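You operate a simulated robot arm through the tools that you are given. There is no shell and no other tool. Be economical: measure what you need, move in short steps, check, and stop when the job is done.

You are at the controls of a simulated two-armed robot. One attempt, no reset.

Task
Switch the heater chest off, turn it back to 40 and unlock both clamps.
Fine: switch off first; both lock knobs on FREE.

It is judged by the outcome, as a careful person would: the job done as asked, and still so three seconds after it is handed in. It fails if anything else is knocked over, pushed out of place, dropped, spilled or broken.

Robot
Two 7-joint arms with two-finger grippers on one trunk, on a base that drives. Base frame: it is fixed to the floor where the robot stands at the start and does not move with it; the origin is under the middle of the robot, x ahead of it, y to its left, z up. Readings come in m, degrees, newtons and seconds.
The left shoulder is at the start at [0.078, 0.151, 0.988], the right one opposite. With the tool pointing down near the work surface each hand reaches from about 0.1 to 0.76 m from the robot's upright axis, wherever it stands, measured 20 degrees to its own side. Places, roughly: back clamp lever [0.9, -0.5, 0.9]; back lock knob [1, -0.6, 0.9]; chest dial [0.5, 0, 0.9]; chest switch [0.5, 0, 0.9]; front clamp lever [0.6, -0.6, 0.9]; front lock knob [0.7, -0.7, 0.9]. Payload 2.54 kg a hand.
Tool frame (each hand has its own): the origin (TCP) lies between the finger pads and is the grasp point; the fingertips stand 0.03 m ahead of it; z points along the fingers, y is the line along which they close. The gripper opens to 0.116 m. The gripper's body begins 0.095 m behind the TCP.
Orientation is that of the tool frame in the base frame, as a unit quaternion [x, y, z, w]. With the fingers straight down and closing along the base's y, the tool's x points along the base's -x, its y along +y and its z along -z.

Tools
- The arms move only by the tool step_arm. It takes "left_plan", "right_plan" or both (then of equal length, played together; a hand with none holds still); each is one flat list of numbers, 7 for each row, row after row: the finger opening in m, from 0 to 0.116, then the shift along the tool's x, y, z in m, then the turn, a rotation vector about the tool's x, y, z in rad. In form: [jaw, dx, dy, dz, rx, ry, rz, jaw, dx, dy, dz, rx, ry, rz, ...]. A call has 1 to 20 rows; each row shifts and turns the commanded pose from where the row before left it, along the tool's axes as they then stand. Each row takes 0.2 s and may step no farther than 0.05 m and 8.6 degrees from the row before; otherwise, or with a gripper value out of range, the whole call is refused. Where a pose cannot be reached the arm comes as near as it can. A force on the tool above 40 N (or 10 N above the force at the start of the call, whichever is more), or a blocked arm, ends the call early, and 0.2 s more pass. The fingers move at their own pace (about 0.072 m/s each) and stop on an object; they squeeze with about 25 N. The grip force told is the motor's: it shows also when the fingers shut on nothing. Time passes only in rows, and 0.2 s behind the last, so rows that do not move let the fingers close. It gives the time, the measured TCP pose, the force on the tool (base axes), the opening and the grip force at its end, in the units of the frame above (readings bear some noise), with the torque about the TCP (base axes, N m) and any sound that the robot's microphone picked up.
- Cameras (640 x 400 px; columns grow to the right, rows downward): "scene" is now at [0.1506, -0.0411, 1.1425]; the picture's right is [-0.46, -0.89, 0.00], its down [-0.19, 0.10, -0.98] and it looks along [0.87, -0.45, -0.21] (base axes); focal length 214 px, centre (320, 200). "left" rides on the left gripper at [0.069, 0.015, -0.122] in its tool frame; the picture's right is [-0.22, 0.98, 0.00], its down [-0.83, -0.18, -0.53] and it looks along [-0.52, -0.11, 0.85] (tool axes); focal length 251 px, centre (320, 200). "right" rides on the right gripper at [0.069, -0.015, -0.122] in its tool frame; the picture's right is [0.21, 0.98, 0.00], its down [-0.83, 0.18, -0.53] and it looks along [-0.52, 0.11, 0.85] (tool axes); focal length 251 px, centre (320, 200). There is no depth. A picture from a camera that has moved, and an enlarged one, comes with that camera's place and axes in the base frame and with its lens.
- capture(camera): a new picture of that camera. No time passes.
- lift_body(by): slides the trunk up (or, below 0, down) by that many m; the arms and the scene camera ride with it, the base frame stays. It gives what a move gives, with no picture.
- base_move(legs): drives the robot by 1 to 6 legs, each [ahead, left, turn to the left] in m, m and degrees, along the robot's own axes; the way and the turn of a leg run together, so that a leg with both is an arc; at most 1.5 m and 180 degrees a leg. The arms and the cameras ride along, it lands a little off, and it stops where it bumps. It gives what a move gives.
- turn_head(pan, tilt): turns the head with the scene camera to pan (to the left, within 80 degrees either way) and tilt (down, from -29 to 69), counted from straight ahead of the robot. It gives what a move gives.
- enlarge(camera, box): a new picture of the part [left, top, right, bottom] of that camera's present view, enlarged. No time passes.
- finish_job(): hands the job in; it is judged then, once.

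Go step by step. Nothing tells you exact positions but the pictures and the camera data: compare them with the known pose of the tool, close in by small moves and look again before you grip or let go. The budget is 120 turns and 92 pictures, counting those below and the enlarged ones. Unless the task says otherwise, let go and move clear before handing in, and close with one line.

The tools are called after "Request:" by a JSON object that holds its "fn" and its "kwargs". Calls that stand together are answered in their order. step_arm: Moves the arms, as the interface text tells. Its arguments: {"type":"object","properties":{"left_plan":{"type":"array"},"right_plan":{"type":"array"}},"required":[]} The other tools are called the same way: lift_body (by) slides the trunk up or down; base_move (legs) drives the base; turn_head (pan, tilt) turns the head that bears the scene camera; capture (camera) takes a picture; enlarge (camera, box) takes an enlarged picture of a part of a camera's view; finish_job () hands the job in.

At the start:

```text
clock: 0.0
left_ee_pos: [0.4069, -0.0257, 1.1538]
left_orientation: [-0.001, 1.0, -0.001, 0.0]
left_force: [0.7, 0.0, 0.2]
left_moment: [-0.01, -0.02, 0.0]
left_gripper_width: 0.116
left_gripper_force: 0.1
right_ee_pos: [0.3961, -0.3882, 1.1293]
right_orientation: [0.0, 1.0, 0.0, 0.0]
right_force: [0.3, -0.6, 0.6]
right_moment: [-0.02, 0.0, 0.02]
right_gripper_width: 0.1159
right_gripper_force: 0.1
trunk travel left (down, up): [-0.225, 0.064]
robot x, y, heading: [0.0006, -0.0005, 0.2]
head pan, tilt: [-27.1, 12.2]
```

scene: 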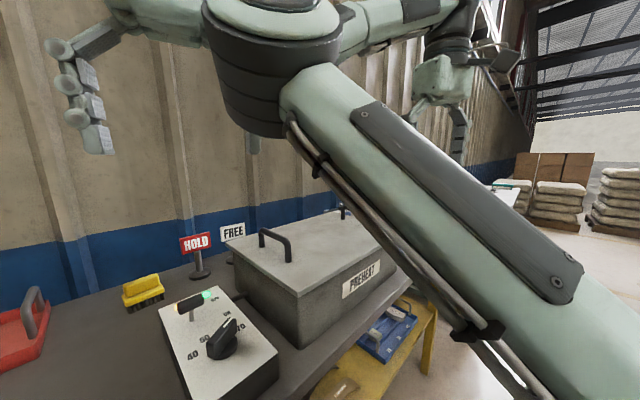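
right: 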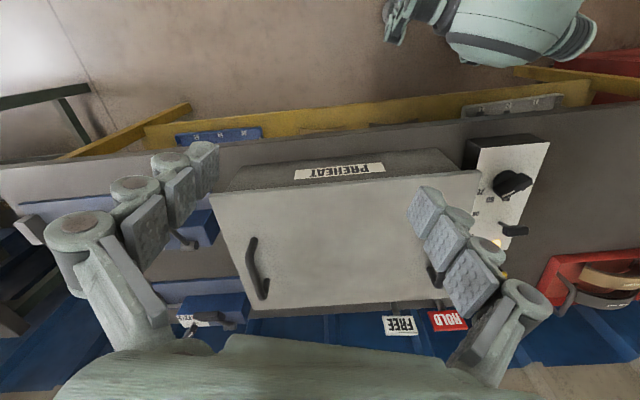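
left: 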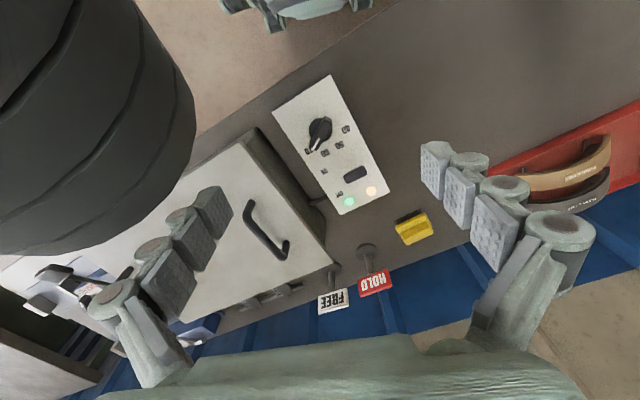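

I see the heater chest with a control box (dial and switch) and blue clamps on its far right side. First I'll look closer at the panel and the clamps.

Request:
{"fn": "enlarge", "kwargs": {"camera": "left", "box": [260, 70, 420, 230]}}

Request:
{"fn": "enlarge", "kwargs": {"camera": "right", "box": [120, 180, 280, 360]}}

Request:
{"fn": "enlarge", "kwargs": {"camera": "scene", "box": [140, 220, 300, 400]}}

```text
2.50 times, centred on (340, 150) of left
camera zoom: at [0.3377, -0.0089, 1.2743], right [0.21, 0.98, 0.0], down [0.83, -0.18, 0.53], along [0.52, -0.12, -0.84], focal length 629 px, centre (270, 325)
```

zoom: 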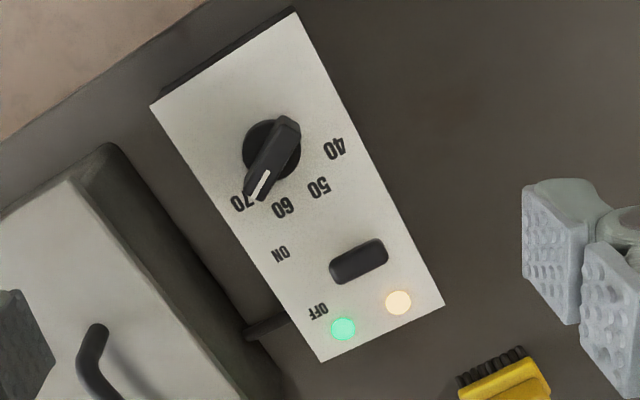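

```text
2.22 times, centred on (200, 270) of right
camera zoom: at [0.3285, -0.4041, 1.2516], right [-0.21, 0.98, 0.0], down [0.83, 0.18, 0.53], along [0.52, 0.11, -0.85], focal length 559 px, centre (587, 44)
```

zoom: 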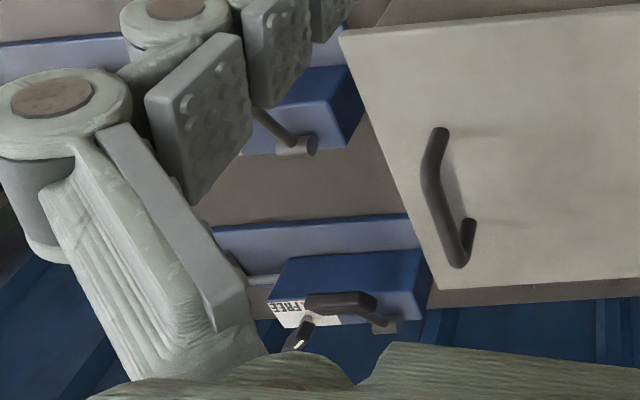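

```text
2.22 times, centred on (220, 310) of scene
camera zoom: at [0.1506, -0.0411, 1.1425], right [-0.46, -0.89, 0.0], down [-0.19, 0.1, -0.98], along [0.87, -0.45, -0.21], focal length 477 px, centre (542, -44)
```

zoom: 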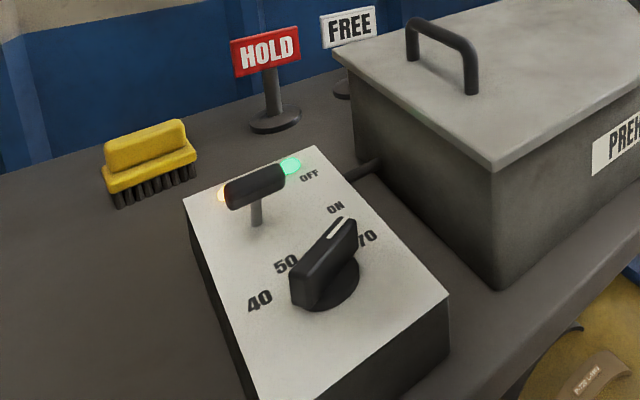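

The switch lever leans toward the robot (ON), the dial is near 70, and the panel is yawed about 18°. I'll close the left gripper, align it with the panel, and go above the near side of the switch bar.

Request:
{"fn": "step_arm", "kwargs": {"left_plan": [0.0, 0, 0, 0, 0, 0, -0.105, 0.0, 0, 0, 0, 0, 0, -0.105, 0.0, 0, 0, 0, 0, 0, -0.105, 0, -0.032, -0.003, 0.02, 0, 0, 0, 0, -0.032, -0.003, 0.03, 0, 0, 0, 0, -0.032, -0.002, 0.04, 0, 0, 0, 0, 0, 0, 0.04, 0, 0, 0, 0, 0, 0, 0.03, 0, 0, 0, 0, 0, 0, 0, 0, 0, 0]}}

Request:
{"fn": "capture", "kwargs": {"camera": "left"}}

Request:
{"fn": "turn_head", "kwargs": {"pan": -10, "tilt": 30}}

Request:
{"fn": "capture", "kwargs": {"camera": "scene"}}

```text
refused: row 6 steps farther than a row can; nothing moved
```

```text
85 pictures are left
camera left: at [0.3377, -0.0089, 1.2743], right [0.21, 0.98, 0.0], down [0.83, -0.18, 0.53], along [0.52, -0.12, -0.84], focal length 251 px, centre (320, 200)
```

left: 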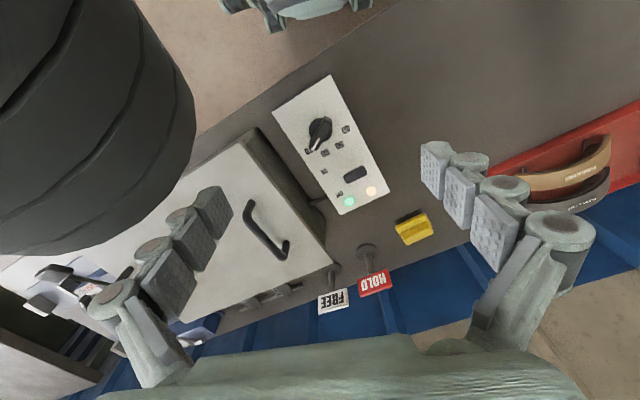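

```text
clock: 0.8
left_ee_pos: [0.4061, -0.0239, 1.1529]
left_orientation: [-0.001, 1.0, 0.0, 0.0]
left_force: [1.0, 0.2, 0.8]
left_moment: [-0.02, -0.01, -0.03]
left_gripper_width: 0.1161
left_gripper_force: 0.1
right_ee_pos: [0.3969, -0.389, 1.1296]
right_orientation: [0.0, 1.0, 0.0, 0.0]
right_force: [0.3, -0.4, 0.0]
right_moment: [-0.02, 0.01, 0.02]
right_gripper_width: 0.1163
right_gripper_force: 0.2
trunk travel left (down, up): [-0.225, 0.064]
robot x, y, heading: [-0.0007, 0.0014, 0.2]
head pan, tilt: [-10.0, 30.0]
```

```text
84 pictures are left
camera scene: at [0.1567, -0.0144, 1.1139], right [-0.17, -0.98, 0.0], down [-0.49, 0.09, -0.87], along [0.85, -0.15, -0.5], focal length 214 px, centre (320, 200)
```

scene: 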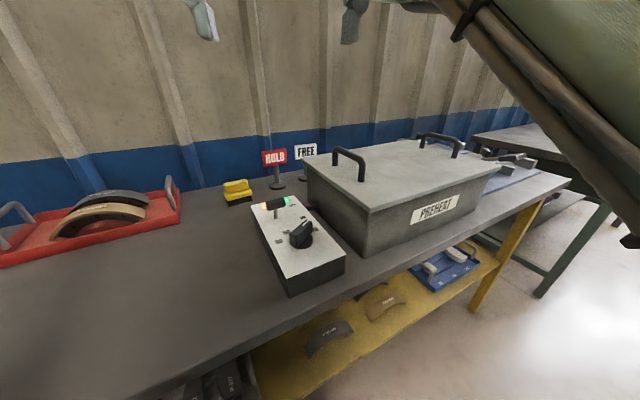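

The move was refused for one oversized row and nothing moved, so I'll resend it with smaller rows.

Request:
{"fn": "step_arm", "kwargs": {"left_plan": [0.0, 0, 0, 0, 0, 0, -0.105, 0.0, 0, 0, 0, 0, 0, -0.105, 0.0, 0, 0, 0, 0, 0, -0.105, 0, -0.032, -0.003, 0.02, 0, 0, 0, 0, -0.032, -0.003, 0.03, 0, 0, 0, 0, -0.032, -0.002, 0.03, 0, 0, 0, 0, 0, 0, 0.04, 0, 0, 0, 0, 0, 0, 0.04, 0, 0, 0, 0, 0, 0, 0, 0, 0, 0]}}

Request:
{"fn": "capture", "kwargs": {"camera": "left"}}

Request:
{"fn": "enlarge", "kwargs": {"camera": "scene", "box": [220, 120, 400, 300]}}

```text
clock: 2.8
left_ee_pos: [0.5009, -0.0022, 0.992]
left_orientation: [-0.157, 0.988, 0.0, 0.001]
left_force: [-0.2, -0.6, -0.4]
left_moment: [-0.02, -0.02, 0.01]
left_gripper_width: 0.0
left_gripper_force: 24.9
right_ee_pos: [0.3963, -0.3891, 1.1296]
right_orientation: [0.0, 1.0, 0.0, 0.0]
right_force: [-0.2, 0.9, -0.4]
right_moment: [0.04, 0.02, 0.03]
right_gripper_width: 0.1162
right_gripper_force: 0.2
trunk travel left (down, up): [-0.225, 0.064]
robot x, y, heading: [-0.0, 0.0033, -0.1]
head pan, tilt: [-10.0, 30.0]
```

```text
83 pictures are left
camera left: at [0.43, -0.0087, 1.1137], right [-0.1, 0.99, 0.0], down [0.84, 0.09, 0.54], along [0.53, 0.05, -0.84], focal length 251 px, centre (320, 200)
```

left: 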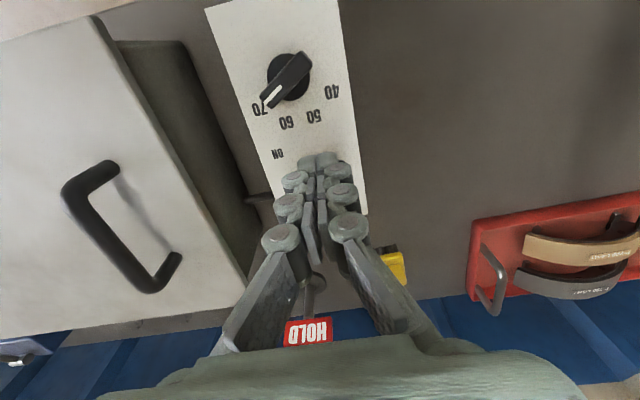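

```text
2.22 times, centred on (310, 210) of scene
camera zoom: at [0.1566, -0.0143, 1.1139], right [-0.17, -0.98, 0.0], down [-0.49, 0.09, -0.87], along [0.85, -0.15, -0.5], focal length 477 px, centre (342, 178)
```

zoom: 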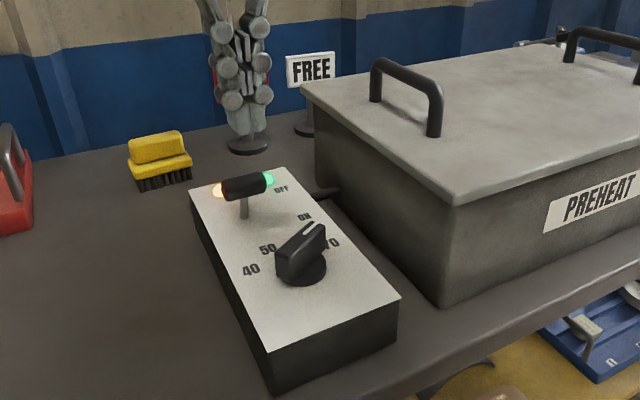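

The fingertips are just on the near side of the switch bar. I'll lower to bar height and push it away toward OFF.

Request:
{"fn": "step_arm", "kwargs": {"left_plan": [0, 0, 0.004, 0.04, 0, 0, 0, 0, 0, 0.003, 0.043, 0, 0, 0, 0, 0, 0, 0, 0, 0, 0]}}

Request:
{"fn": "enlarge", "kwargs": {"camera": "scene", "box": [240, 150, 360, 270]}}

```text
clock: 3.6
left_ee_pos: [0.4999, 0.004, 0.9094]
left_orientation: [-0.158, 0.987, -0.002, 0.001]
left_force: [-0.7, 0.6, 0.2]
left_moment: [-0.04, -0.04, 0.02]
left_gripper_width: 0.0
left_gripper_force: 25.1
right_ee_pos: [0.3977, -0.3893, 1.129]
right_orientation: [-0.001, 1.0, 0.0, 0.001]
right_force: [1.1, -0.6, -0.1]
right_moment: [0.02, 0.05, -0.02]
right_gripper_width: 0.1162
right_gripper_force: 0.0
trunk travel left (down, up): [-0.225, 0.064]
robot x, y, heading: [0.0038, -0.002, -0.2]
head pan, tilt: [-10.0, 30.0]
```

```text
3.33 times, centred on (300, 210) of scene
camera zoom: at [0.1566, -0.0143, 1.1139], right [-0.17, -0.98, 0.0], down [-0.49, 0.09, -0.87], along [0.85, -0.15, -0.5], focal length 715 px, centre (387, 167)
```

zoom: 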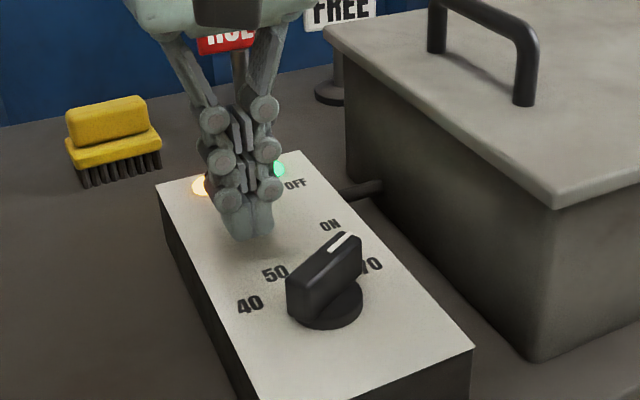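

Request:
{"fn": "step_arm", "kwargs": {"left_plan": [0, -0.012, 0, 0, 0, 0, 0, 0, -0.012, 0, 0, 0, 0, 0, 0, -0.012, 0, 0, 0, 0, 0, 0, -0.01, 0, 0, 0, 0, 0, 0, -0.01, 0, 0, 0, 0, 0, 0, -0.006, 0, 0, 0, 0, 0]}}

Request:
{"fn": "enlarge", "kwargs": {"camera": "scene", "box": [240, 150, 360, 270]}}

```text
clock: 4.9
left_ee_pos: [0.5432, 0.0173, 0.9085]
left_orientation: [-0.148, 0.989, 0.001, -0.009]
left_force: [-14.1, -2.1, 4.2]
left_moment: [-0.03, 0.27, 0.1]
left_gripper_width: 0.0063
left_gripper_force: 28.8
right_ee_pos: [0.3953, -0.3888, 1.1293]
right_orientation: [0.0, 1.0, 0.0, 0.001]
right_force: [0.4, -0.9, 0.5]
right_moment: [0.02, 0.02, 0.0]
right_gripper_width: 0.1162
right_gripper_force: 0.1
trunk travel left (down, up): [-0.225, 0.064]
robot x, y, heading: [0.0006, -0.0018, -0.2]
head pan, tilt: [-10.0, 30.0]
stopped in row 6 (left hand): the force on the tool passed its limit at 47 N (the readings are from after the stop); the commanded pose is now the measured one
```

```text
3.33 times, centred on (300, 210) of scene
camera zoom: at [0.155, -0.0144, 1.1142], right [-0.17, -0.98, 0.0], down [-0.49, 0.09, -0.87], along [0.85, -0.15, -0.5], focal length 715 px, centre (387, 167)
```

zoom: 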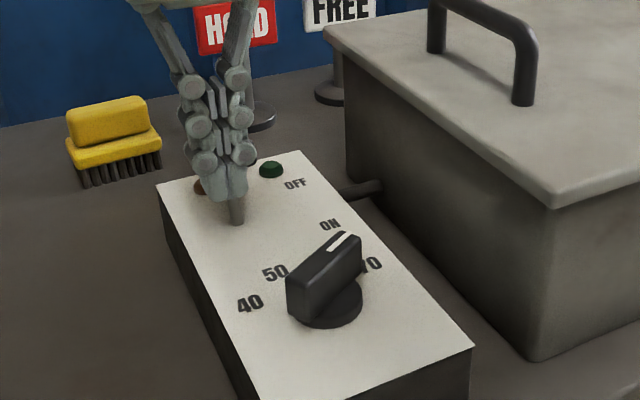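

Both lamps went out, so the switch is over. I'll back off, rise and check.

Request:
{"fn": "step_arm", "kwargs": {"left_plan": [0, 0.02, 0, 0, 0, 0, 0, 0, 0.02, 0, 0, 0, 0, 0, 0, 0, 0, -0.045, 0, 0, 0, 0.06, 0, 0, -0.045, 0, 0, 0, 0.06, 0.025, -0.02, -0.01, 0, 0, 0, 0.06, 0.025, -0.02, 0, 0, 0, 0]}}

Request:
{"fn": "enlarge", "kwargs": {"camera": "scene", "box": [240, 150, 360, 270]}}

Request:
{"fn": "capture", "kwargs": {"camera": "left"}}

```text
clock: 6.3
left_ee_pos: [0.4731, -0.0471, 1.0091]
left_orientation: [-0.15, 0.989, 0.002, -0.007]
left_force: [0.0, -0.7, -0.1]
left_moment: [0.04, 0.0, -0.02]
left_gripper_width: 0.06
left_gripper_force: 0.1
right_ee_pos: [0.3967, -0.3905, 1.1291]
right_orientation: [0.0, 1.0, -0.001, -0.001]
right_force: [1.0, 0.5, -0.7]
right_moment: [0.01, -0.03, 0.0]
right_gripper_width: 0.116
right_gripper_force: 0.1
trunk travel left (down, up): [-0.225, 0.064]
robot x, y, heading: [0.0009, -0.0008, -0.2]
head pan, tilt: [-10.0, 30.0]
```

```text
3.33 times, centred on (300, 210) of scene
camera zoom: at [0.1559, -0.0146, 1.1139], right [-0.17, -0.98, 0.0], down [-0.49, 0.09, -0.87], along [0.85, -0.15, -0.5], focal length 715 px, centre (387, 167)
```

zoom: 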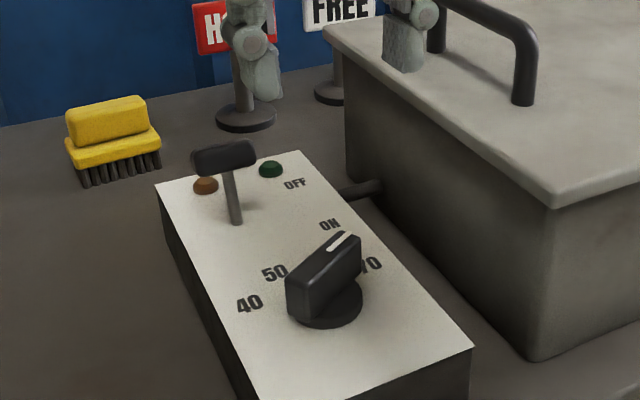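

```text
78 pictures are left
camera left: at [0.4053, -0.0527, 1.1313], right [-0.09, 1.0, 0.0], down [0.85, 0.07, 0.52], along [0.52, 0.05, -0.85], focal length 251 px, centre (320, 200)
```

left: 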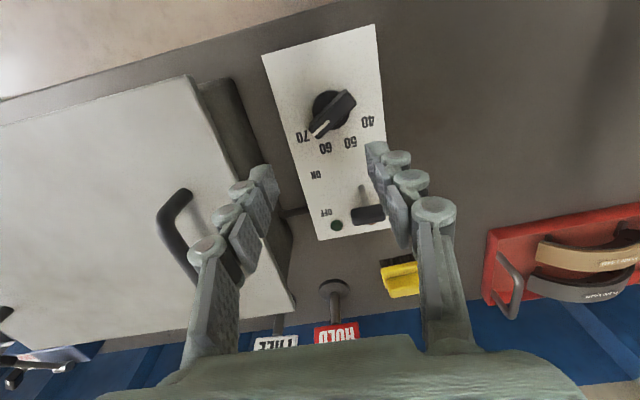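

The switch is off with both lamps dark. Now I'll turn the left hand to straddle the dial bar (bar at about -40°, centred near [0.46, -0.036]) and come down just above it.

Request:
{"fn": "step_arm", "kwargs": {"left_plan": [0.06, 0, 0, 0, 0, 0, 0.142, 0.06, 0, 0, 0, 0, 0, 0.142, 0.06, 0, 0, 0, 0, 0, 0.142, 0.06, 0, 0, 0, 0, 0, 0.142, 0.06, 0, 0, 0, 0, 0, 0.142, 0.06, 0, 0, 0, 0, 0, 0.142, 0.06, 0, 0, 0, 0, 0, 0.142, 0.06, 0.017, 0, 0.03, 0, 0, 0, 0.06, 0, 0, 0.03, 0, 0, 0, 0.06, 0, 0, 0, 0, 0, 0]}}

Request:
{"fn": "capture", "kwargs": {"camera": "left"}}

Request:
{"fn": "enlarge", "kwargs": {"camera": "scene", "box": [240, 150, 360, 270]}}

```text
clock: 8.5
left_ee_pos: [0.4606, -0.0345, 0.9491]
left_orientation: [0.338, 0.941, -0.002, -0.008]
left_force: [-0.2, -0.4, -0.4]
left_moment: [0.0, -0.02, -0.01]
left_gripper_width: 0.06
left_gripper_force: 0.0
right_ee_pos: [0.3957, -0.3897, 1.1285]
right_orientation: [0.0, 1.0, 0.0, 0.0]
right_force: [-0.1, 0.0, -0.6]
right_moment: [-0.01, 0.02, -0.01]
right_gripper_width: 0.1155
right_gripper_force: 0.0
trunk travel left (down, up): [-0.225, 0.064]
robot x, y, heading: [-0.0035, -0.0002, -0.1]
head pan, tilt: [-10.0, 30.0]
```

```text
77 pictures are left
camera left: at [0.4181, 0.0206, 1.0713], right [0.79, 0.61, -0.01], down [0.53, -0.67, 0.53], along [0.31, -0.42, -0.85], focal length 251 px, centre (320, 200)
```

left: 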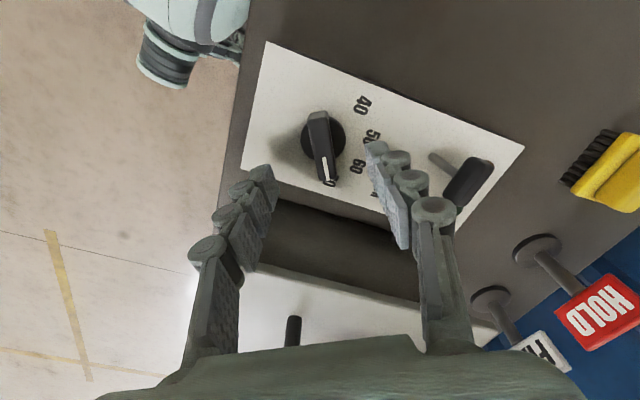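

```text
3.33 times, centred on (300, 210) of scene
camera zoom: at [0.156, -0.0144, 1.1139], right [-0.17, -0.98, 0.0], down [-0.49, 0.09, -0.87], along [0.85, -0.15, -0.5], focal length 715 px, centre (387, 167)
```

zoom: 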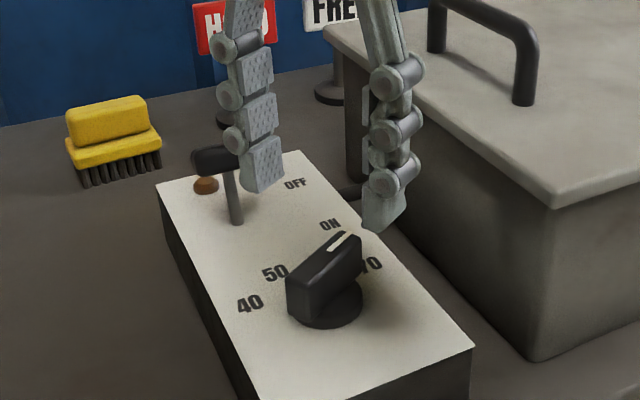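

The bar sits between the fingers and is well aligned. I'll go down and grip it.

Request:
{"fn": "step_arm", "kwargs": {"left_plan": [0.06, 0, 0.002, 0.027, 0, 0, 0, 0.06, 0, 0, 0.024, 0, 0, 0, 0.04, 0, 0, 0, 0, 0, 0, 0.0, 0, 0, 0, 0, 0, 0, 0.0, 0, 0, 0, 0, 0, 0, 0.0, 0, 0, 0, 0, 0, 0]}}

Request:
{"fn": "enlarge", "kwargs": {"camera": "scene", "box": [240, 150, 360, 270]}}

```text
clock: 9.9
left_ee_pos: [0.4594, -0.0331, 0.898]
left_orientation: [0.339, 0.941, -0.004, -0.008]
left_force: [-2.8, -1.4, -3.0]
left_moment: [-0.31, -0.31, -0.07]
left_gripper_width: 0.0155
left_gripper_force: 41.8
right_ee_pos: [0.3956, -0.3893, 1.1282]
right_orientation: [-0.001, 1.0, 0.0, 0.0]
right_force: [0.2, -0.4, -0.6]
right_moment: [0.03, 0.01, 0.01]
right_gripper_width: 0.116
right_gripper_force: 0.2
trunk travel left (down, up): [-0.225, 0.064]
robot x, y, heading: [-0.001, 0.0001, 0.3]
head pan, tilt: [-10.0, 30.0]
```

```text
3.33 times, centred on (300, 210) of scene
camera zoom: at [0.156, -0.0144, 1.1138], right [-0.17, -0.98, 0.0], down [-0.49, 0.09, -0.87], along [0.85, -0.15, -0.5], focal length 715 px, centre (387, 167)
```

zoom: 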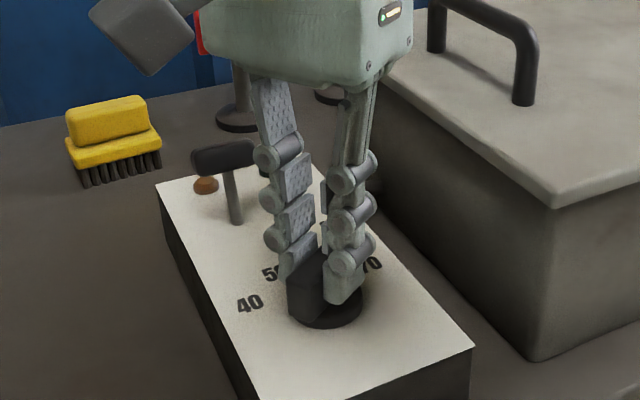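

Grip is good. I'll turn the dial toward 40 (counter-clockwise from above) about half-way first.

Request:
{"fn": "step_arm", "kwargs": {"left_plan": [0, 0, 0, 0, 0, 0, -0.13, 0, 0, 0, 0, 0, 0, -0.13, 0, 0, 0, 0, 0, 0, -0.13, 0, 0, 0, 0, 0, 0, -0.13, 0, 0, 0, 0, 0, 0, -0.13, 0, 0, 0, 0, 0, 0, -0.13, 0, 0, 0, 0, 0, 0, -0.13, 0, 0, 0, 0, 0, 0, -0.13]}}

Request:
{"fn": "enlarge", "kwargs": {"camera": "scene", "box": [240, 150, 360, 270]}}

Request:
{"fn": "capture", "kwargs": {"camera": "left"}}

```text
clock: 11.7
left_ee_pos: [0.4587, -0.0371, 0.8981]
left_orientation: [-0.174, 0.985, 0.0, -0.009]
left_force: [-6.4, -21.5, -10.3]
left_moment: [-0.84, 0.83, -0.05]
left_gripper_width: 0.0152
left_gripper_force: 41.7
right_ee_pos: [0.3958, -0.3914, 1.1279]
right_orientation: [-0.001, 1.0, 0.001, 0.0]
right_force: [0.3, -0.1, 0.0]
right_moment: [-0.02, 0.02, 0.02]
right_gripper_width: 0.1162
right_gripper_force: 0.1
trunk travel left (down, up): [-0.225, 0.064]
robot x, y, heading: [0.002, -0.0014, -0.2]
head pan, tilt: [-10.0, 30.0]
```

```text
3.33 times, centred on (300, 210) of scene
camera zoom: at [0.1562, -0.0162, 1.1138], right [-0.17, -0.98, 0.0], down [-0.49, 0.09, -0.87], along [0.85, -0.15, -0.5], focal length 715 px, centre (387, 167)
```

zoom: 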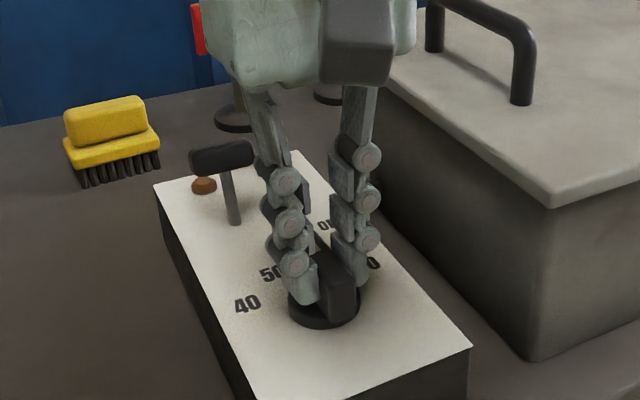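

```text
73 pictures are left
camera left: at [0.3911, -0.0457, 1.0204], right [-0.13, 0.99, 0.0], down [0.85, 0.11, 0.52], along [0.51, 0.07, -0.85], focal length 251 px, centre (320, 200)
```

left: 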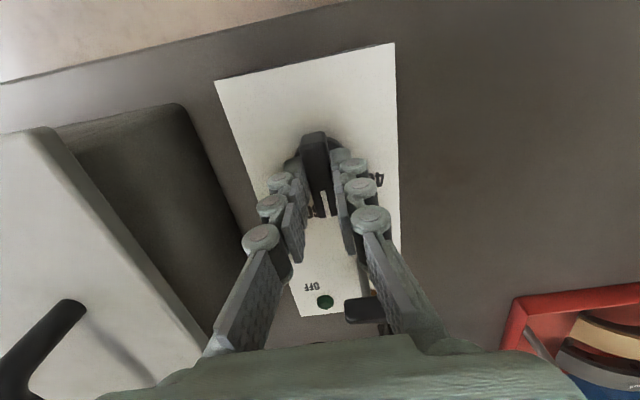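

Turning well, with a sideways force from slight off-centring. I'll correct 4 mm and continue.

Request:
{"fn": "step_arm", "kwargs": {"left_plan": [0, 0, -0.004, 0, 0, 0, -0.13, 0, 0, 0, 0, 0, 0, -0.13, 0, 0, 0, 0, 0, 0, -0.13, 0, 0, 0, 0, 0, 0, -0.13, 0, 0, 0, 0, 0, 0, -0.13, 0, 0, 0, 0, 0, 0, -0.13, 0, 0, 0, 0, 0, 0, -0.13]}}

Request:
{"fn": "enlarge", "kwargs": {"camera": "scene", "box": [240, 150, 360, 270]}}

Request:
{"fn": "capture", "kwargs": {"camera": "left"}}

```text
clock: 13.3
left_ee_pos: [0.4624, -0.0391, 0.8979]
left_orientation: [-0.59, 0.808, 0.006, -0.007]
left_force: [-7.4, -14.3, -13.5]
left_moment: [-1.26, 0.32, 0.01]
left_gripper_width: 0.0155
left_gripper_force: 41.4
right_ee_pos: [0.3966, -0.3903, 1.1282]
right_orientation: [0.001, 1.0, 0.002, 0.0]
right_force: [-0.3, 0.0, 0.4]
right_moment: [0.01, 0.02, -0.01]
right_gripper_width: 0.116
right_gripper_force: 0.1
trunk travel left (down, up): [-0.225, 0.064]
robot x, y, heading: [-0.0006, -0.0008, -0.2]
head pan, tilt: [-10.0, 30.0]
```

```text
3.33 times, centred on (300, 210) of scene
camera zoom: at [0.1564, -0.0155, 1.1137], right [-0.17, -0.98, 0.0], down [-0.49, 0.09, -0.87], along [0.85, -0.15, -0.5], focal length 715 px, centre (387, 167)
```

zoom: 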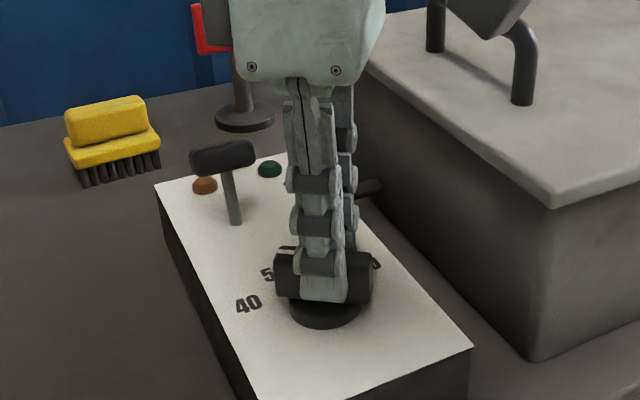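

```text
71 pictures are left
camera left: at [0.4278, -0.0999, 1.0199], right [-0.86, 0.5, 0.01], down [0.43, 0.73, 0.53], along [0.25, 0.46, -0.85], focal length 251 px, centre (320, 200)
```

left: 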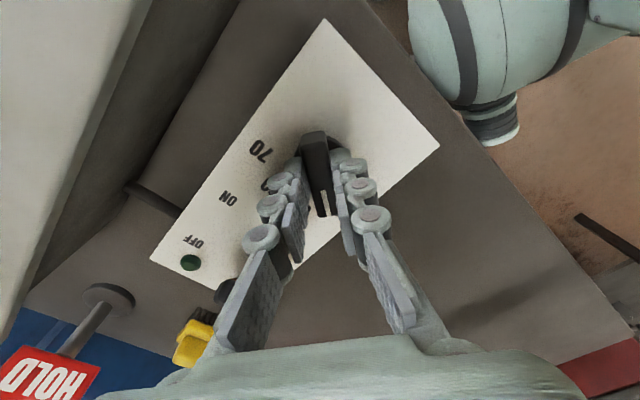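

About 112° turned; a little more to reach 40, then release and inspect.

Request:
{"fn": "step_arm", "kwargs": {"left_plan": [0, 0, 0, 0, 0, 0, -0.06, 0, 0, 0, 0, 0, 0, -0.05, 0, 0, 0, 0, 0, 0, 0, 0.05, 0, 0, 0, 0, 0, 0, 0.06, 0, 0, 0, 0, 0, 0, 0.06, 0, 0, -0.04, 0, 0, 0, 0.06, 0, 0, -0.04, 0, 0, 0, 0.06, 0, 0, -0.04, 0, 0, 0]}}

Request:
{"fn": "enlarge", "kwargs": {"camera": "scene", "box": [240, 150, 360, 270]}}

Request:
{"fn": "enlarge", "kwargs": {"camera": "left", "box": [220, 60, 440, 240]}}

```text
clock: 15.1
left_ee_pos: [0.4615, -0.0397, 1.0186]
left_orientation: [-0.632, 0.775, 0.006, -0.006]
left_force: [-1.0, 0.5, -0.7]
left_moment: [0.02, -0.05, 0.0]
left_gripper_width: 0.0599
left_gripper_force: 0.0
right_ee_pos: [0.3953, -0.3889, 1.1296]
right_orientation: [0.0, 1.0, 0.0, -0.001]
right_force: [1.1, -0.5, 0.5]
right_moment: [0.03, 0.0, 0.0]
right_gripper_width: 0.1161
right_gripper_force: 0.1
trunk travel left (down, up): [-0.225, 0.064]
robot x, y, heading: [-0.004, -0.0004, 0.3]
head pan, tilt: [-10.0, 30.0]
```

```text
3.33 times, centred on (300, 210) of scene
camera zoom: at [0.1556, -0.0144, 1.1139], right [-0.17, -0.98, 0.0], down [-0.49, 0.09, -0.87], along [0.85, -0.15, -0.5], focal length 715 px, centre (387, 167)
```

zoom: 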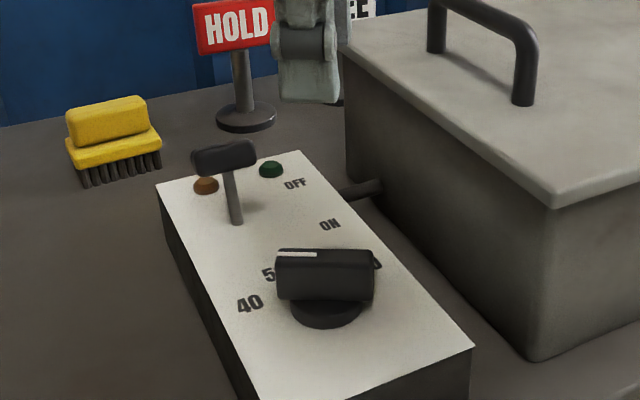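

```text
2.22 times, centred on (330, 150) of left
camera zoom: at [0.4352, -0.1028, 1.1411], right [-0.91, 0.41, 0.01], down [0.35, 0.77, 0.53], along [0.2, 0.49, -0.85], focal length 559 px, centre (298, 311)
```

zoom: 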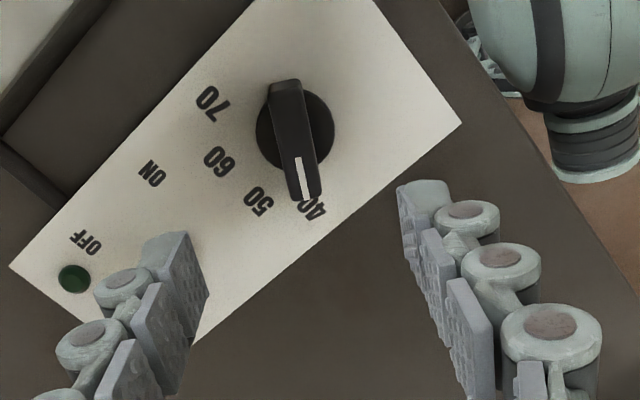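

The dial now reads 40 and the switch is off. I'll raise the left hand clear, then look at the clamps on the right.

Request:
{"fn": "step_arm", "kwargs": {"left_plan": [0.06, 0, 0, -0.045, 0, 0, 0, 0.06, 0, 0, -0.045, 0, 0, 0, 0.0, 0.0, 0.045, -0.01, 0, 0, 0.13, 0.0, 0.0, 0.04, 0, 0, 0, 0.13, 0.0, 0.0, 0.04, 0, 0, 0, 0.13, 0, 0, 0, 0, 0, 0, 0.13, 0, 0, 0, 0, 0, 0, 0.13, 0, 0, 0, 0, 0, 0, 0.13]}}

Request:
{"fn": "turn_head", "kwargs": {"pan": -38, "tilt": 15}}

Request:
{"fn": "capture", "kwargs": {"camera": "scene"}}

Request:
{"fn": "capture", "kwargs": {"camera": "right"}}

```text
clock: 16.1
left_ee_pos: [0.3967, -0.013, 1.1221]
left_orientation: [-0.55, 0.835, -0.004, -0.012]
left_force: [0.9, 1.3, 1.5]
left_moment: [-0.15, 0.21, 0.0]
left_gripper_width: 0.0
left_gripper_force: 21.4
right_ee_pos: [0.3964, -0.3882, 1.1316]
right_orientation: [-0.001, 1.0, -0.002, 0.003]
right_force: [0.1, 0.3, -0.2]
right_moment: [-0.01, -0.01, 0.0]
right_gripper_width: 0.1159
right_gripper_force: 0.1
trunk travel left (down, up): [-0.225, 0.064]
robot x, y, heading: [-0.0033, -0.003, 0.3]
head pan, tilt: [-10.0, 30.0]
stopped in row 5 (left hand): the force on the tool passed its limit at 94 N (the readings are from after the stop); the commanded pose is now the measured one
```

```text
clock: 17.0
left_ee_pos: [0.3967, -0.0136, 1.121]
left_orientation: [-0.549, 0.836, -0.003, -0.011]
left_force: [1.9, 1.4, 3.2]
left_moment: [-0.26, 0.38, 0.08]
left_gripper_width: 0.0
left_gripper_force: 24.6
right_ee_pos: [0.3961, -0.388, 1.1319]
right_orientation: [-0.001, 1.0, -0.001, 0.002]
right_force: [-0.1, 0.6, 0.0]
right_moment: [0.01, 0.0, -0.03]
right_gripper_width: 0.1162
right_gripper_force: 0.1
trunk travel left (down, up): [-0.225, 0.064]
robot x, y, heading: [-0.0013, -0.0037, -0.1]
head pan, tilt: [-38.0, 15.0]
```

```text
68 pictures are left
camera scene: at [0.1406, -0.0561, 1.138], right [-0.62, -0.79, 0.0], down [-0.2, 0.16, -0.97], along [0.76, -0.59, -0.26], focal length 214 px, centre (320, 200)
```

scene: 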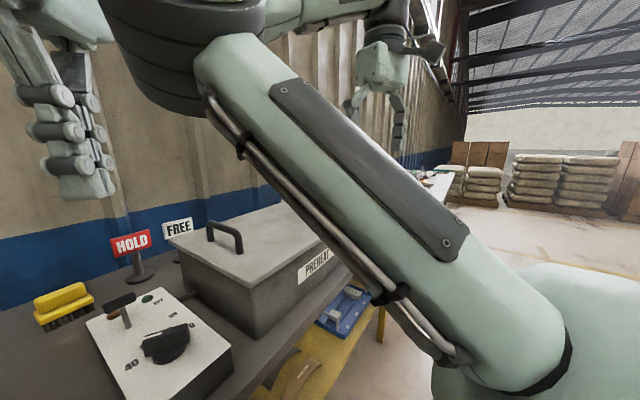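

```text
67 pictures are left
camera right: at [0.327, -0.4029, 1.2536], right [-0.22, 0.98, 0.0], down [0.82, 0.19, 0.54], along [0.53, 0.11, -0.84], focal length 251 px, centre (320, 200)
```

right: 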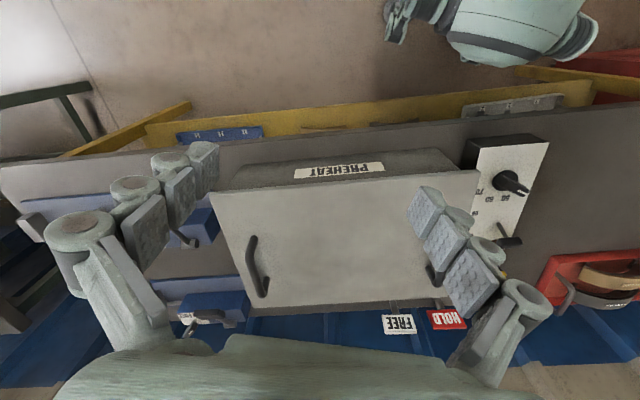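

The left hand touched the robot itself while retracting; nothing else moved. I'll ease it back a little, then turn square to the bench and drive sideways toward the clamps.

Request:
{"fn": "step_arm", "kwargs": {"left_plan": [0, 0, -0.02, 0, 0, 0, -0.1, 0, 0, -0.01, 0, 0, 0, 0]}}

Request:
{"fn": "base_move", "kwargs": {"legs": [[0, 0, 18], [0, -0.3, 0]]}}

Request:
{"fn": "turn_head", "kwargs": {"pan": -50, "tilt": 25}}

Request:
{"fn": "capture", "kwargs": {"camera": "scene"}}

Request:
{"fn": "capture", "kwargs": {"camera": "right"}}

```text
clock: 17.6
left_ee_pos: [0.4235, -0.0237, 1.1199]
left_orientation: [-0.59, 0.807, -0.003, -0.011]
left_force: [0.4, -0.6, 0.4]
left_moment: [0.01, -0.02, 0.0]
left_gripper_width: 0.0004
left_gripper_force: 25.2
right_ee_pos: [0.3958, -0.3894, 1.1307]
right_orientation: [0.0, 1.0, -0.002, 0.003]
right_force: [-0.3, 0.5, 0.6]
right_moment: [0.02, 0.01, 0.0]
right_gripper_width: 0.1157
right_gripper_force: 0.0
trunk travel left (down, up): [-0.225, 0.064]
robot x, y, heading: [-0.0024, 0.0029, -0.2]
head pan, tilt: [-38.0, 15.0]
```

```text
clock: 22.1
left_ee_pos: [0.5029, -0.1786, 1.1205]
left_orientation: [0.709, -0.705, 0.005, 0.01]
left_force: [-0.7, -0.6, -0.5]
left_moment: [0.0, 0.01, -0.01]
left_gripper_width: 0.0
left_gripper_force: 25.0
right_ee_pos: [0.5877, -0.534, 1.1309]
right_orientation: [-0.157, 0.988, -0.001, 0.003]
right_force: [0.6, -0.4, -0.4]
right_moment: [-0.02, 0.05, 0.01]
right_gripper_width: 0.1159
right_gripper_force: 0.1
trunk travel left (down, up): [-0.225, 0.064]
robot x, y, heading: [0.0929, -0.2839, 17.8]
head pan, tilt: [-38.0, 15.0]
```

```text
clock: 22.9
left_ee_pos: [0.5035, -0.1799, 1.1208]
left_orientation: [0.709, -0.705, 0.004, 0.01]
left_force: [-0.4, 1.8, 0.1]
left_moment: [0.04, -0.02, -0.01]
left_gripper_width: 0.0
left_gripper_force: 24.9
right_ee_pos: [0.589, -0.5324, 1.1309]
right_orientation: [-0.157, 0.988, -0.001, 0.003]
right_force: [0.8, 0.0, -0.3]
right_moment: [-0.02, 0.03, 0.02]
right_gripper_width: 0.116
right_gripper_force: 0.1
trunk travel left (down, up): [-0.225, 0.064]
robot x, y, heading: [0.0929, -0.2863, 17.7]
head pan, tilt: [-50.0, 25.0]
```

```text
66 pictures are left
camera scene: at [0.2343, -0.3128, 1.1219], right [-0.53, -0.85, 0.0], down [-0.36, 0.22, -0.91], along [0.77, -0.48, -0.42], focal length 214 px, centre (320, 200)
```

scene: 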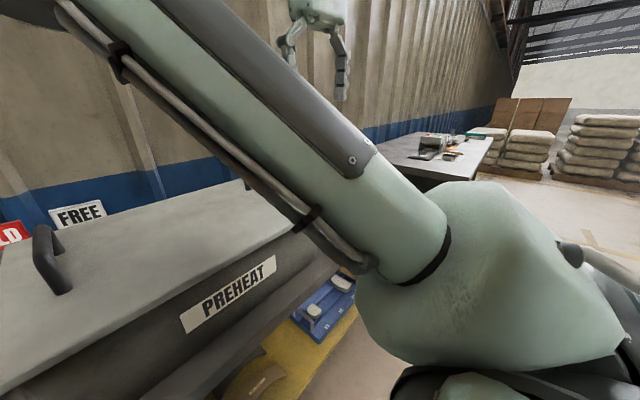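

```text
65 pictures are left
camera right: at [0.5277, -0.5689, 1.2536], right [-0.51, 0.86, 0.0], down [0.73, 0.43, 0.54], along [0.47, 0.27, -0.84], focal length 251 px, centre (320, 200)
```

right: 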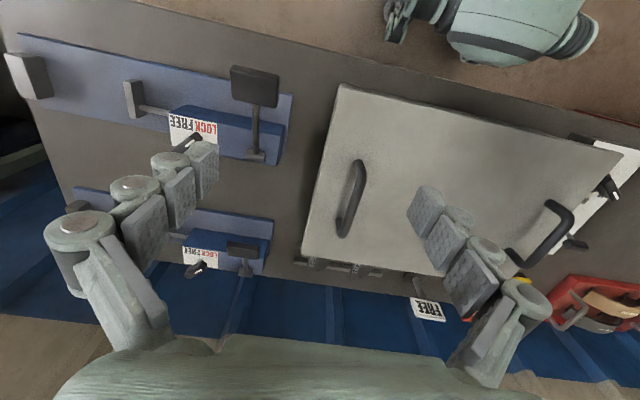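

The clamps are visible now, each with a lever and a small LOCK/FREE knob. I'll zoom in.

Request:
{"fn": "enlarge", "kwargs": {"camera": "right", "box": [100, 50, 300, 200]}}

Request:
{"fn": "enlarge", "kwargs": {"camera": "right", "box": [140, 200, 280, 300]}}

```text
2.67 times, centred on (200, 125) of right
camera zoom: at [0.5277, -0.5689, 1.2536], right [-0.51, 0.86, 0.0], down [0.73, 0.43, 0.54], along [0.47, 0.27, -0.84], focal length 670 px, centre (640, 400)
```

zoom: 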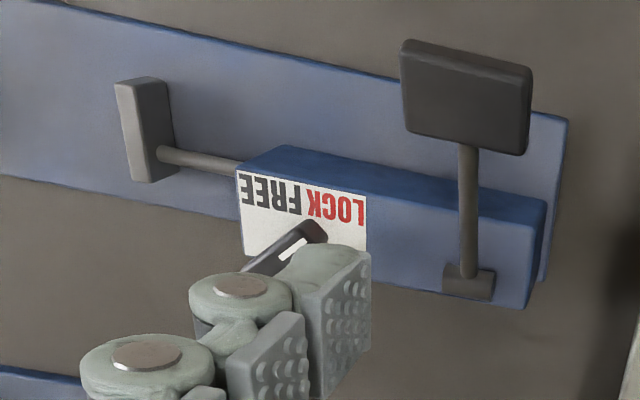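

```text
4.00 times, centred on (210, 250) of right
camera zoom: at [0.5277, -0.5689, 1.2536], right [-0.51, 0.86, 0.0], down [0.73, 0.43, 0.54], along [0.47, 0.27, -0.84], focal length 1006 px, centre (760, 0)
```

zoom: 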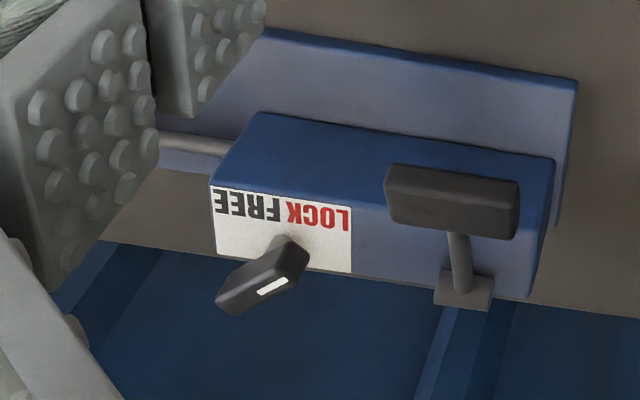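

Labels lie on the top of each clamp body: LOCK on the robot's left, FREE on the right, and both pointers appear to be on LOCK. I'll drive nearer and lift the right arm slightly for a cleaner view.

Request:
{"fn": "base_move", "kwargs": {"legs": [[0, -0.3, 0], [0.08, 0, 0]]}}

Request:
{"fn": "capture", "kwargs": {"camera": "right"}}

Request:
{"fn": "capture", "kwargs": {"camera": "left"}}

Request:
{"fn": "turn_head", "kwargs": {"pan": -10, "tilt": 30}}

Request:
{"fn": "capture", "kwargs": {"camera": "scene"}}

```text
clock: 27.0
left_ee_pos: [0.6729, -0.4425, 1.1204]
left_orientation: [0.71, -0.705, 0.004, 0.011]
left_force: [0.1, 0.0, 0.4]
left_moment: [-0.02, 0.07, -0.03]
left_gripper_width: 0.0
left_gripper_force: 24.9
right_ee_pos: [0.7585, -0.7968, 1.1317]
right_orientation: [-0.158, 0.988, -0.002, 0.002]
right_force: [1.3, 0.3, 0.5]
right_moment: [-0.03, 0.07, -0.02]
right_gripper_width: 0.1161
right_gripper_force: 0.1
trunk travel left (down, up): [-0.225, 0.064]
robot x, y, heading: [0.2603, -0.551, 18.0]
head pan, tilt: [-50.0, 25.0]
```

```text
62 pictures are left
camera right: at [0.6973, -0.8321, 1.2533], right [-0.51, 0.86, 0.0], down [0.73, 0.43, 0.54], along [0.46, 0.27, -0.84], focal length 251 px, centre (320, 200)
```

right: 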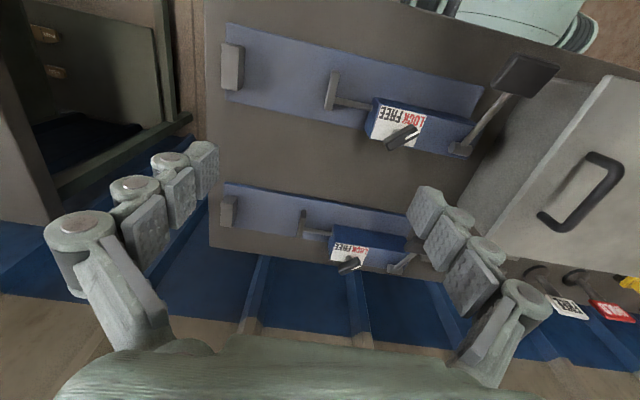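

```text
61 pictures are left
camera left: at [0.6592, -0.5083, 1.2437], right [-0.98, 0.21, 0.01], down [0.18, 0.84, 0.51], along [0.1, 0.5, -0.86], focal length 251 px, centre (320, 200)
```

left: 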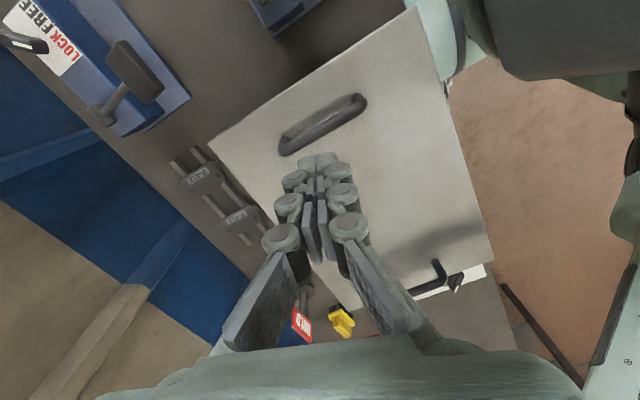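

```text
clock: 28.1
left_ee_pos: [0.6719, -0.4422, 1.1213]
left_orientation: [0.71, -0.704, 0.004, 0.01]
left_force: [0.2, -0.2, -0.7]
left_moment: [0.02, 0.0, 0.01]
left_gripper_width: 0.0002
left_gripper_force: 25.2
right_ee_pos: [0.758, -0.7962, 1.131]
right_orientation: [-0.158, 0.987, -0.002, 0.003]
right_force: [0.0, 0.2, -0.2]
right_moment: [-0.03, 0.02, -0.02]
right_gripper_width: 0.1162
right_gripper_force: 0.1
trunk travel left (down, up): [-0.225, 0.064]
robot x, y, heading: [0.2601, -0.5504, 18.1]
head pan, tilt: [-10.0, 30.0]
```

```text
60 pictures are left
camera scene: at [0.4144, -0.5153, 1.1139], right [0.14, -0.99, 0.0], down [-0.5, -0.07, -0.87], along [0.86, 0.12, -0.5], focal length 214 px, centre (320, 200)
```

scene: 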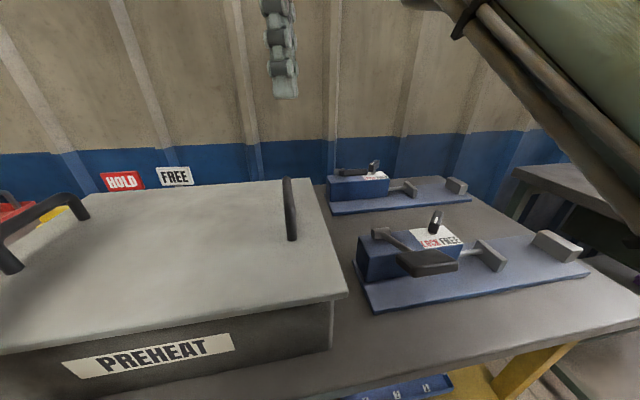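

Request:
{"fn": "enlarge", "kwargs": {"camera": "scene", "box": [320, 140, 480, 300]}}

Request:
{"fn": "enlarge", "kwargs": {"camera": "right", "box": [340, 50, 500, 170]}}

Request:
{"fn": "enlarge", "kwargs": {"camera": "right", "box": [290, 200, 430, 300]}}

```text
2.50 times, centred on (400, 220) of scene
camera zoom: at [0.4144, -0.5153, 1.1139], right [0.14, -0.99, 0.0], down [-0.5, -0.07, -0.87], along [0.86, 0.12, -0.5], focal length 536 px, centre (120, 150)
```

zoom: 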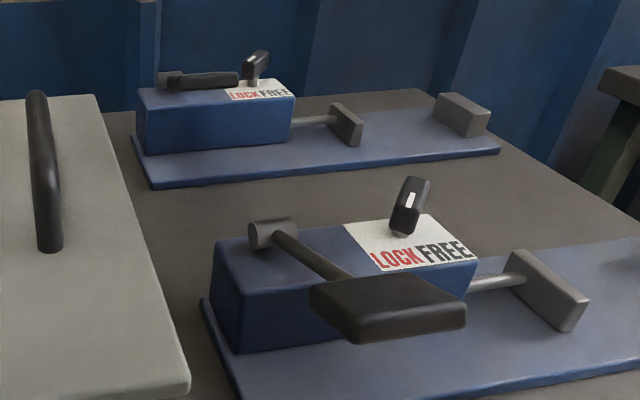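

```text
3.33 times, centred on (420, 110) of right
camera zoom: at [0.6965, -0.8324, 1.2536], right [-0.51, 0.86, 0.0], down [0.73, 0.43, 0.54], along [0.46, 0.27, -0.84], focal length 838 px, centre (-13, 500)
```

zoom: 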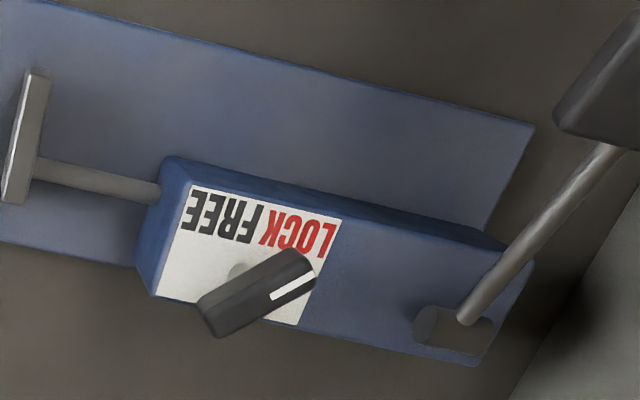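

```text
4.00 times, centred on (360, 250) of right
camera zoom: at [0.6965, -0.8324, 1.2536], right [-0.51, 0.86, 0.0], down [0.73, 0.43, 0.54], along [0.46, 0.27, -0.84], focal length 1006 px, centre (160, 0)
```

zoom: 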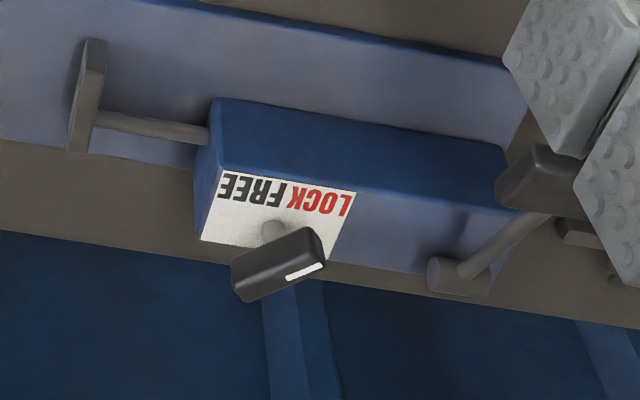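

Front knob: axis near [0.737, -0.673], label at z≈0.875, bar top ≈0.905, pointer at about 152° (LOCK); FREE needs about +90° (counter-clockwise from above). I'll bring the right hand above it, aligned to the bar.

Request:
{"fn": "step_arm", "kwargs": {"right_plan": [0.06, 0, 0, 0, 0, 0, 0.134, 0.06, 0, 0, 0, 0, 0, 0.134, 0.06, 0, 0, 0, 0, 0, 0.134, 0.06, 0, 0, 0, 0, 0, 0.134, 0.06, 0, 0, 0, 0, 0, 0.134, 0.06, 0, 0, 0, 0, 0, 0.134, 0.06, 0.025, 0.033, 0, 0, 0, 0, 0.06, 0.025, 0.033, 0, 0, 0, 0, 0.06, 0.026, 0.033, 0, 0, 0, 0, 0.06, 0, 0, 0.045, 0, 0, 0, 0.06, 0, 0, 0.045, 0, 0, 0, 0.06, 0, 0, 0.045, 0, 0, 0, 0.06, 0, 0, 0, 0, 0, 0]}}

Request:
{"fn": "capture", "kwargs": {"camera": "right"}}

Request:
{"fn": "enlarge", "kwargs": {"camera": "scene", "box": [320, 140, 480, 300]}}

```text
clock: 30.9
left_ee_pos: [0.6719, -0.4414, 1.1215]
left_orientation: [0.71, -0.705, 0.005, 0.01]
left_force: [-0.3, -0.7, -0.9]
left_moment: [-0.02, 0.05, -0.02]
left_gripper_width: 0.0
left_gripper_force: 25.5
right_ee_pos: [0.7619, -0.8048, 0.9963]
right_orientation: [0.242, 0.97, 0.0, 0.004]
right_force: [0.2, 0.6, -0.4]
right_moment: [0.01, 0.0, -0.02]
right_gripper_width: 0.06
right_gripper_force: 0.0
right hand out of reach, approached as far as the arm can: row 7, 8, 9, 10
trunk travel left (down, up): [-0.225, 0.064]
robot x, y, heading: [0.2601, -0.5476, 17.8]
head pan, tilt: [-10.0, 30.0]
```

```text
56 pictures are left
camera right: at [0.6931, -0.7858, 1.1182], right [0.27, 0.96, 0.0], down [0.81, -0.23, 0.54], along [0.52, -0.14, -0.84], focal length 251 px, centre (320, 200)
```

right: 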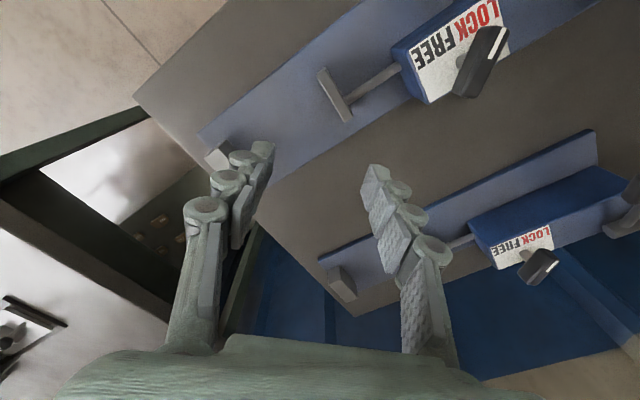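

```text
2.50 times, centred on (400, 220) of scene
camera zoom: at [0.4142, -0.5152, 1.1139], right [0.14, -0.99, 0.0], down [-0.49, -0.07, -0.87], along [0.86, 0.12, -0.5], focal length 536 px, centre (120, 150)
```

zoom: 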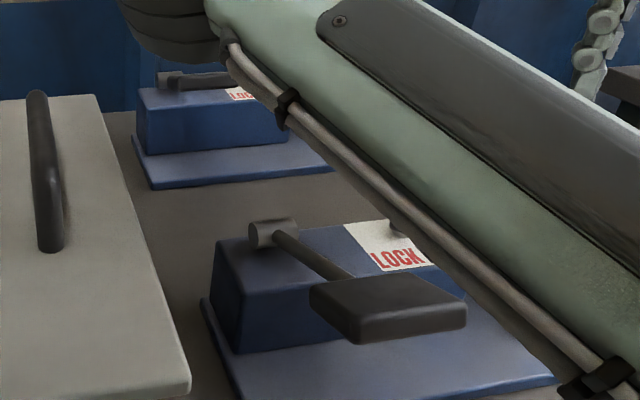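

The sideways rows were out of reach at that height, so the hand only descended. I'll retry the shift here in smaller steps.

Request:
{"fn": "step_arm", "kwargs": {"right_plan": [0.06, 0.015, 0.02, 0, 0, 0, 0, 0.06, 0.015, 0.02, 0, 0, 0, 0, 0.06, 0, 0, 0, 0, 0, 0]}}

```text
clock: 31.7
left_ee_pos: [0.6727, -0.4417, 1.1197]
left_orientation: [0.709, -0.705, 0.004, 0.01]
left_force: [0.0, -0.8, 0.1]
left_moment: [0.01, -0.01, -0.01]
left_gripper_width: 0.0
left_gripper_force: 24.8
right_ee_pos: [0.7655, -0.8041, 0.9974]
right_orientation: [0.241, 0.97, 0.0, 0.003]
right_force: [-0.1, 0.3, -0.1]
right_moment: [0.02, 0.0, -0.01]
right_gripper_width: 0.0598
right_gripper_force: 0.1
right hand out of reach, approached as far as the arm can: row 1, 2
trunk travel left (down, up): [-0.225, 0.064]
robot x, y, heading: [0.2589, -0.5508, 18.4]
head pan, tilt: [-10.0, 30.0]
```

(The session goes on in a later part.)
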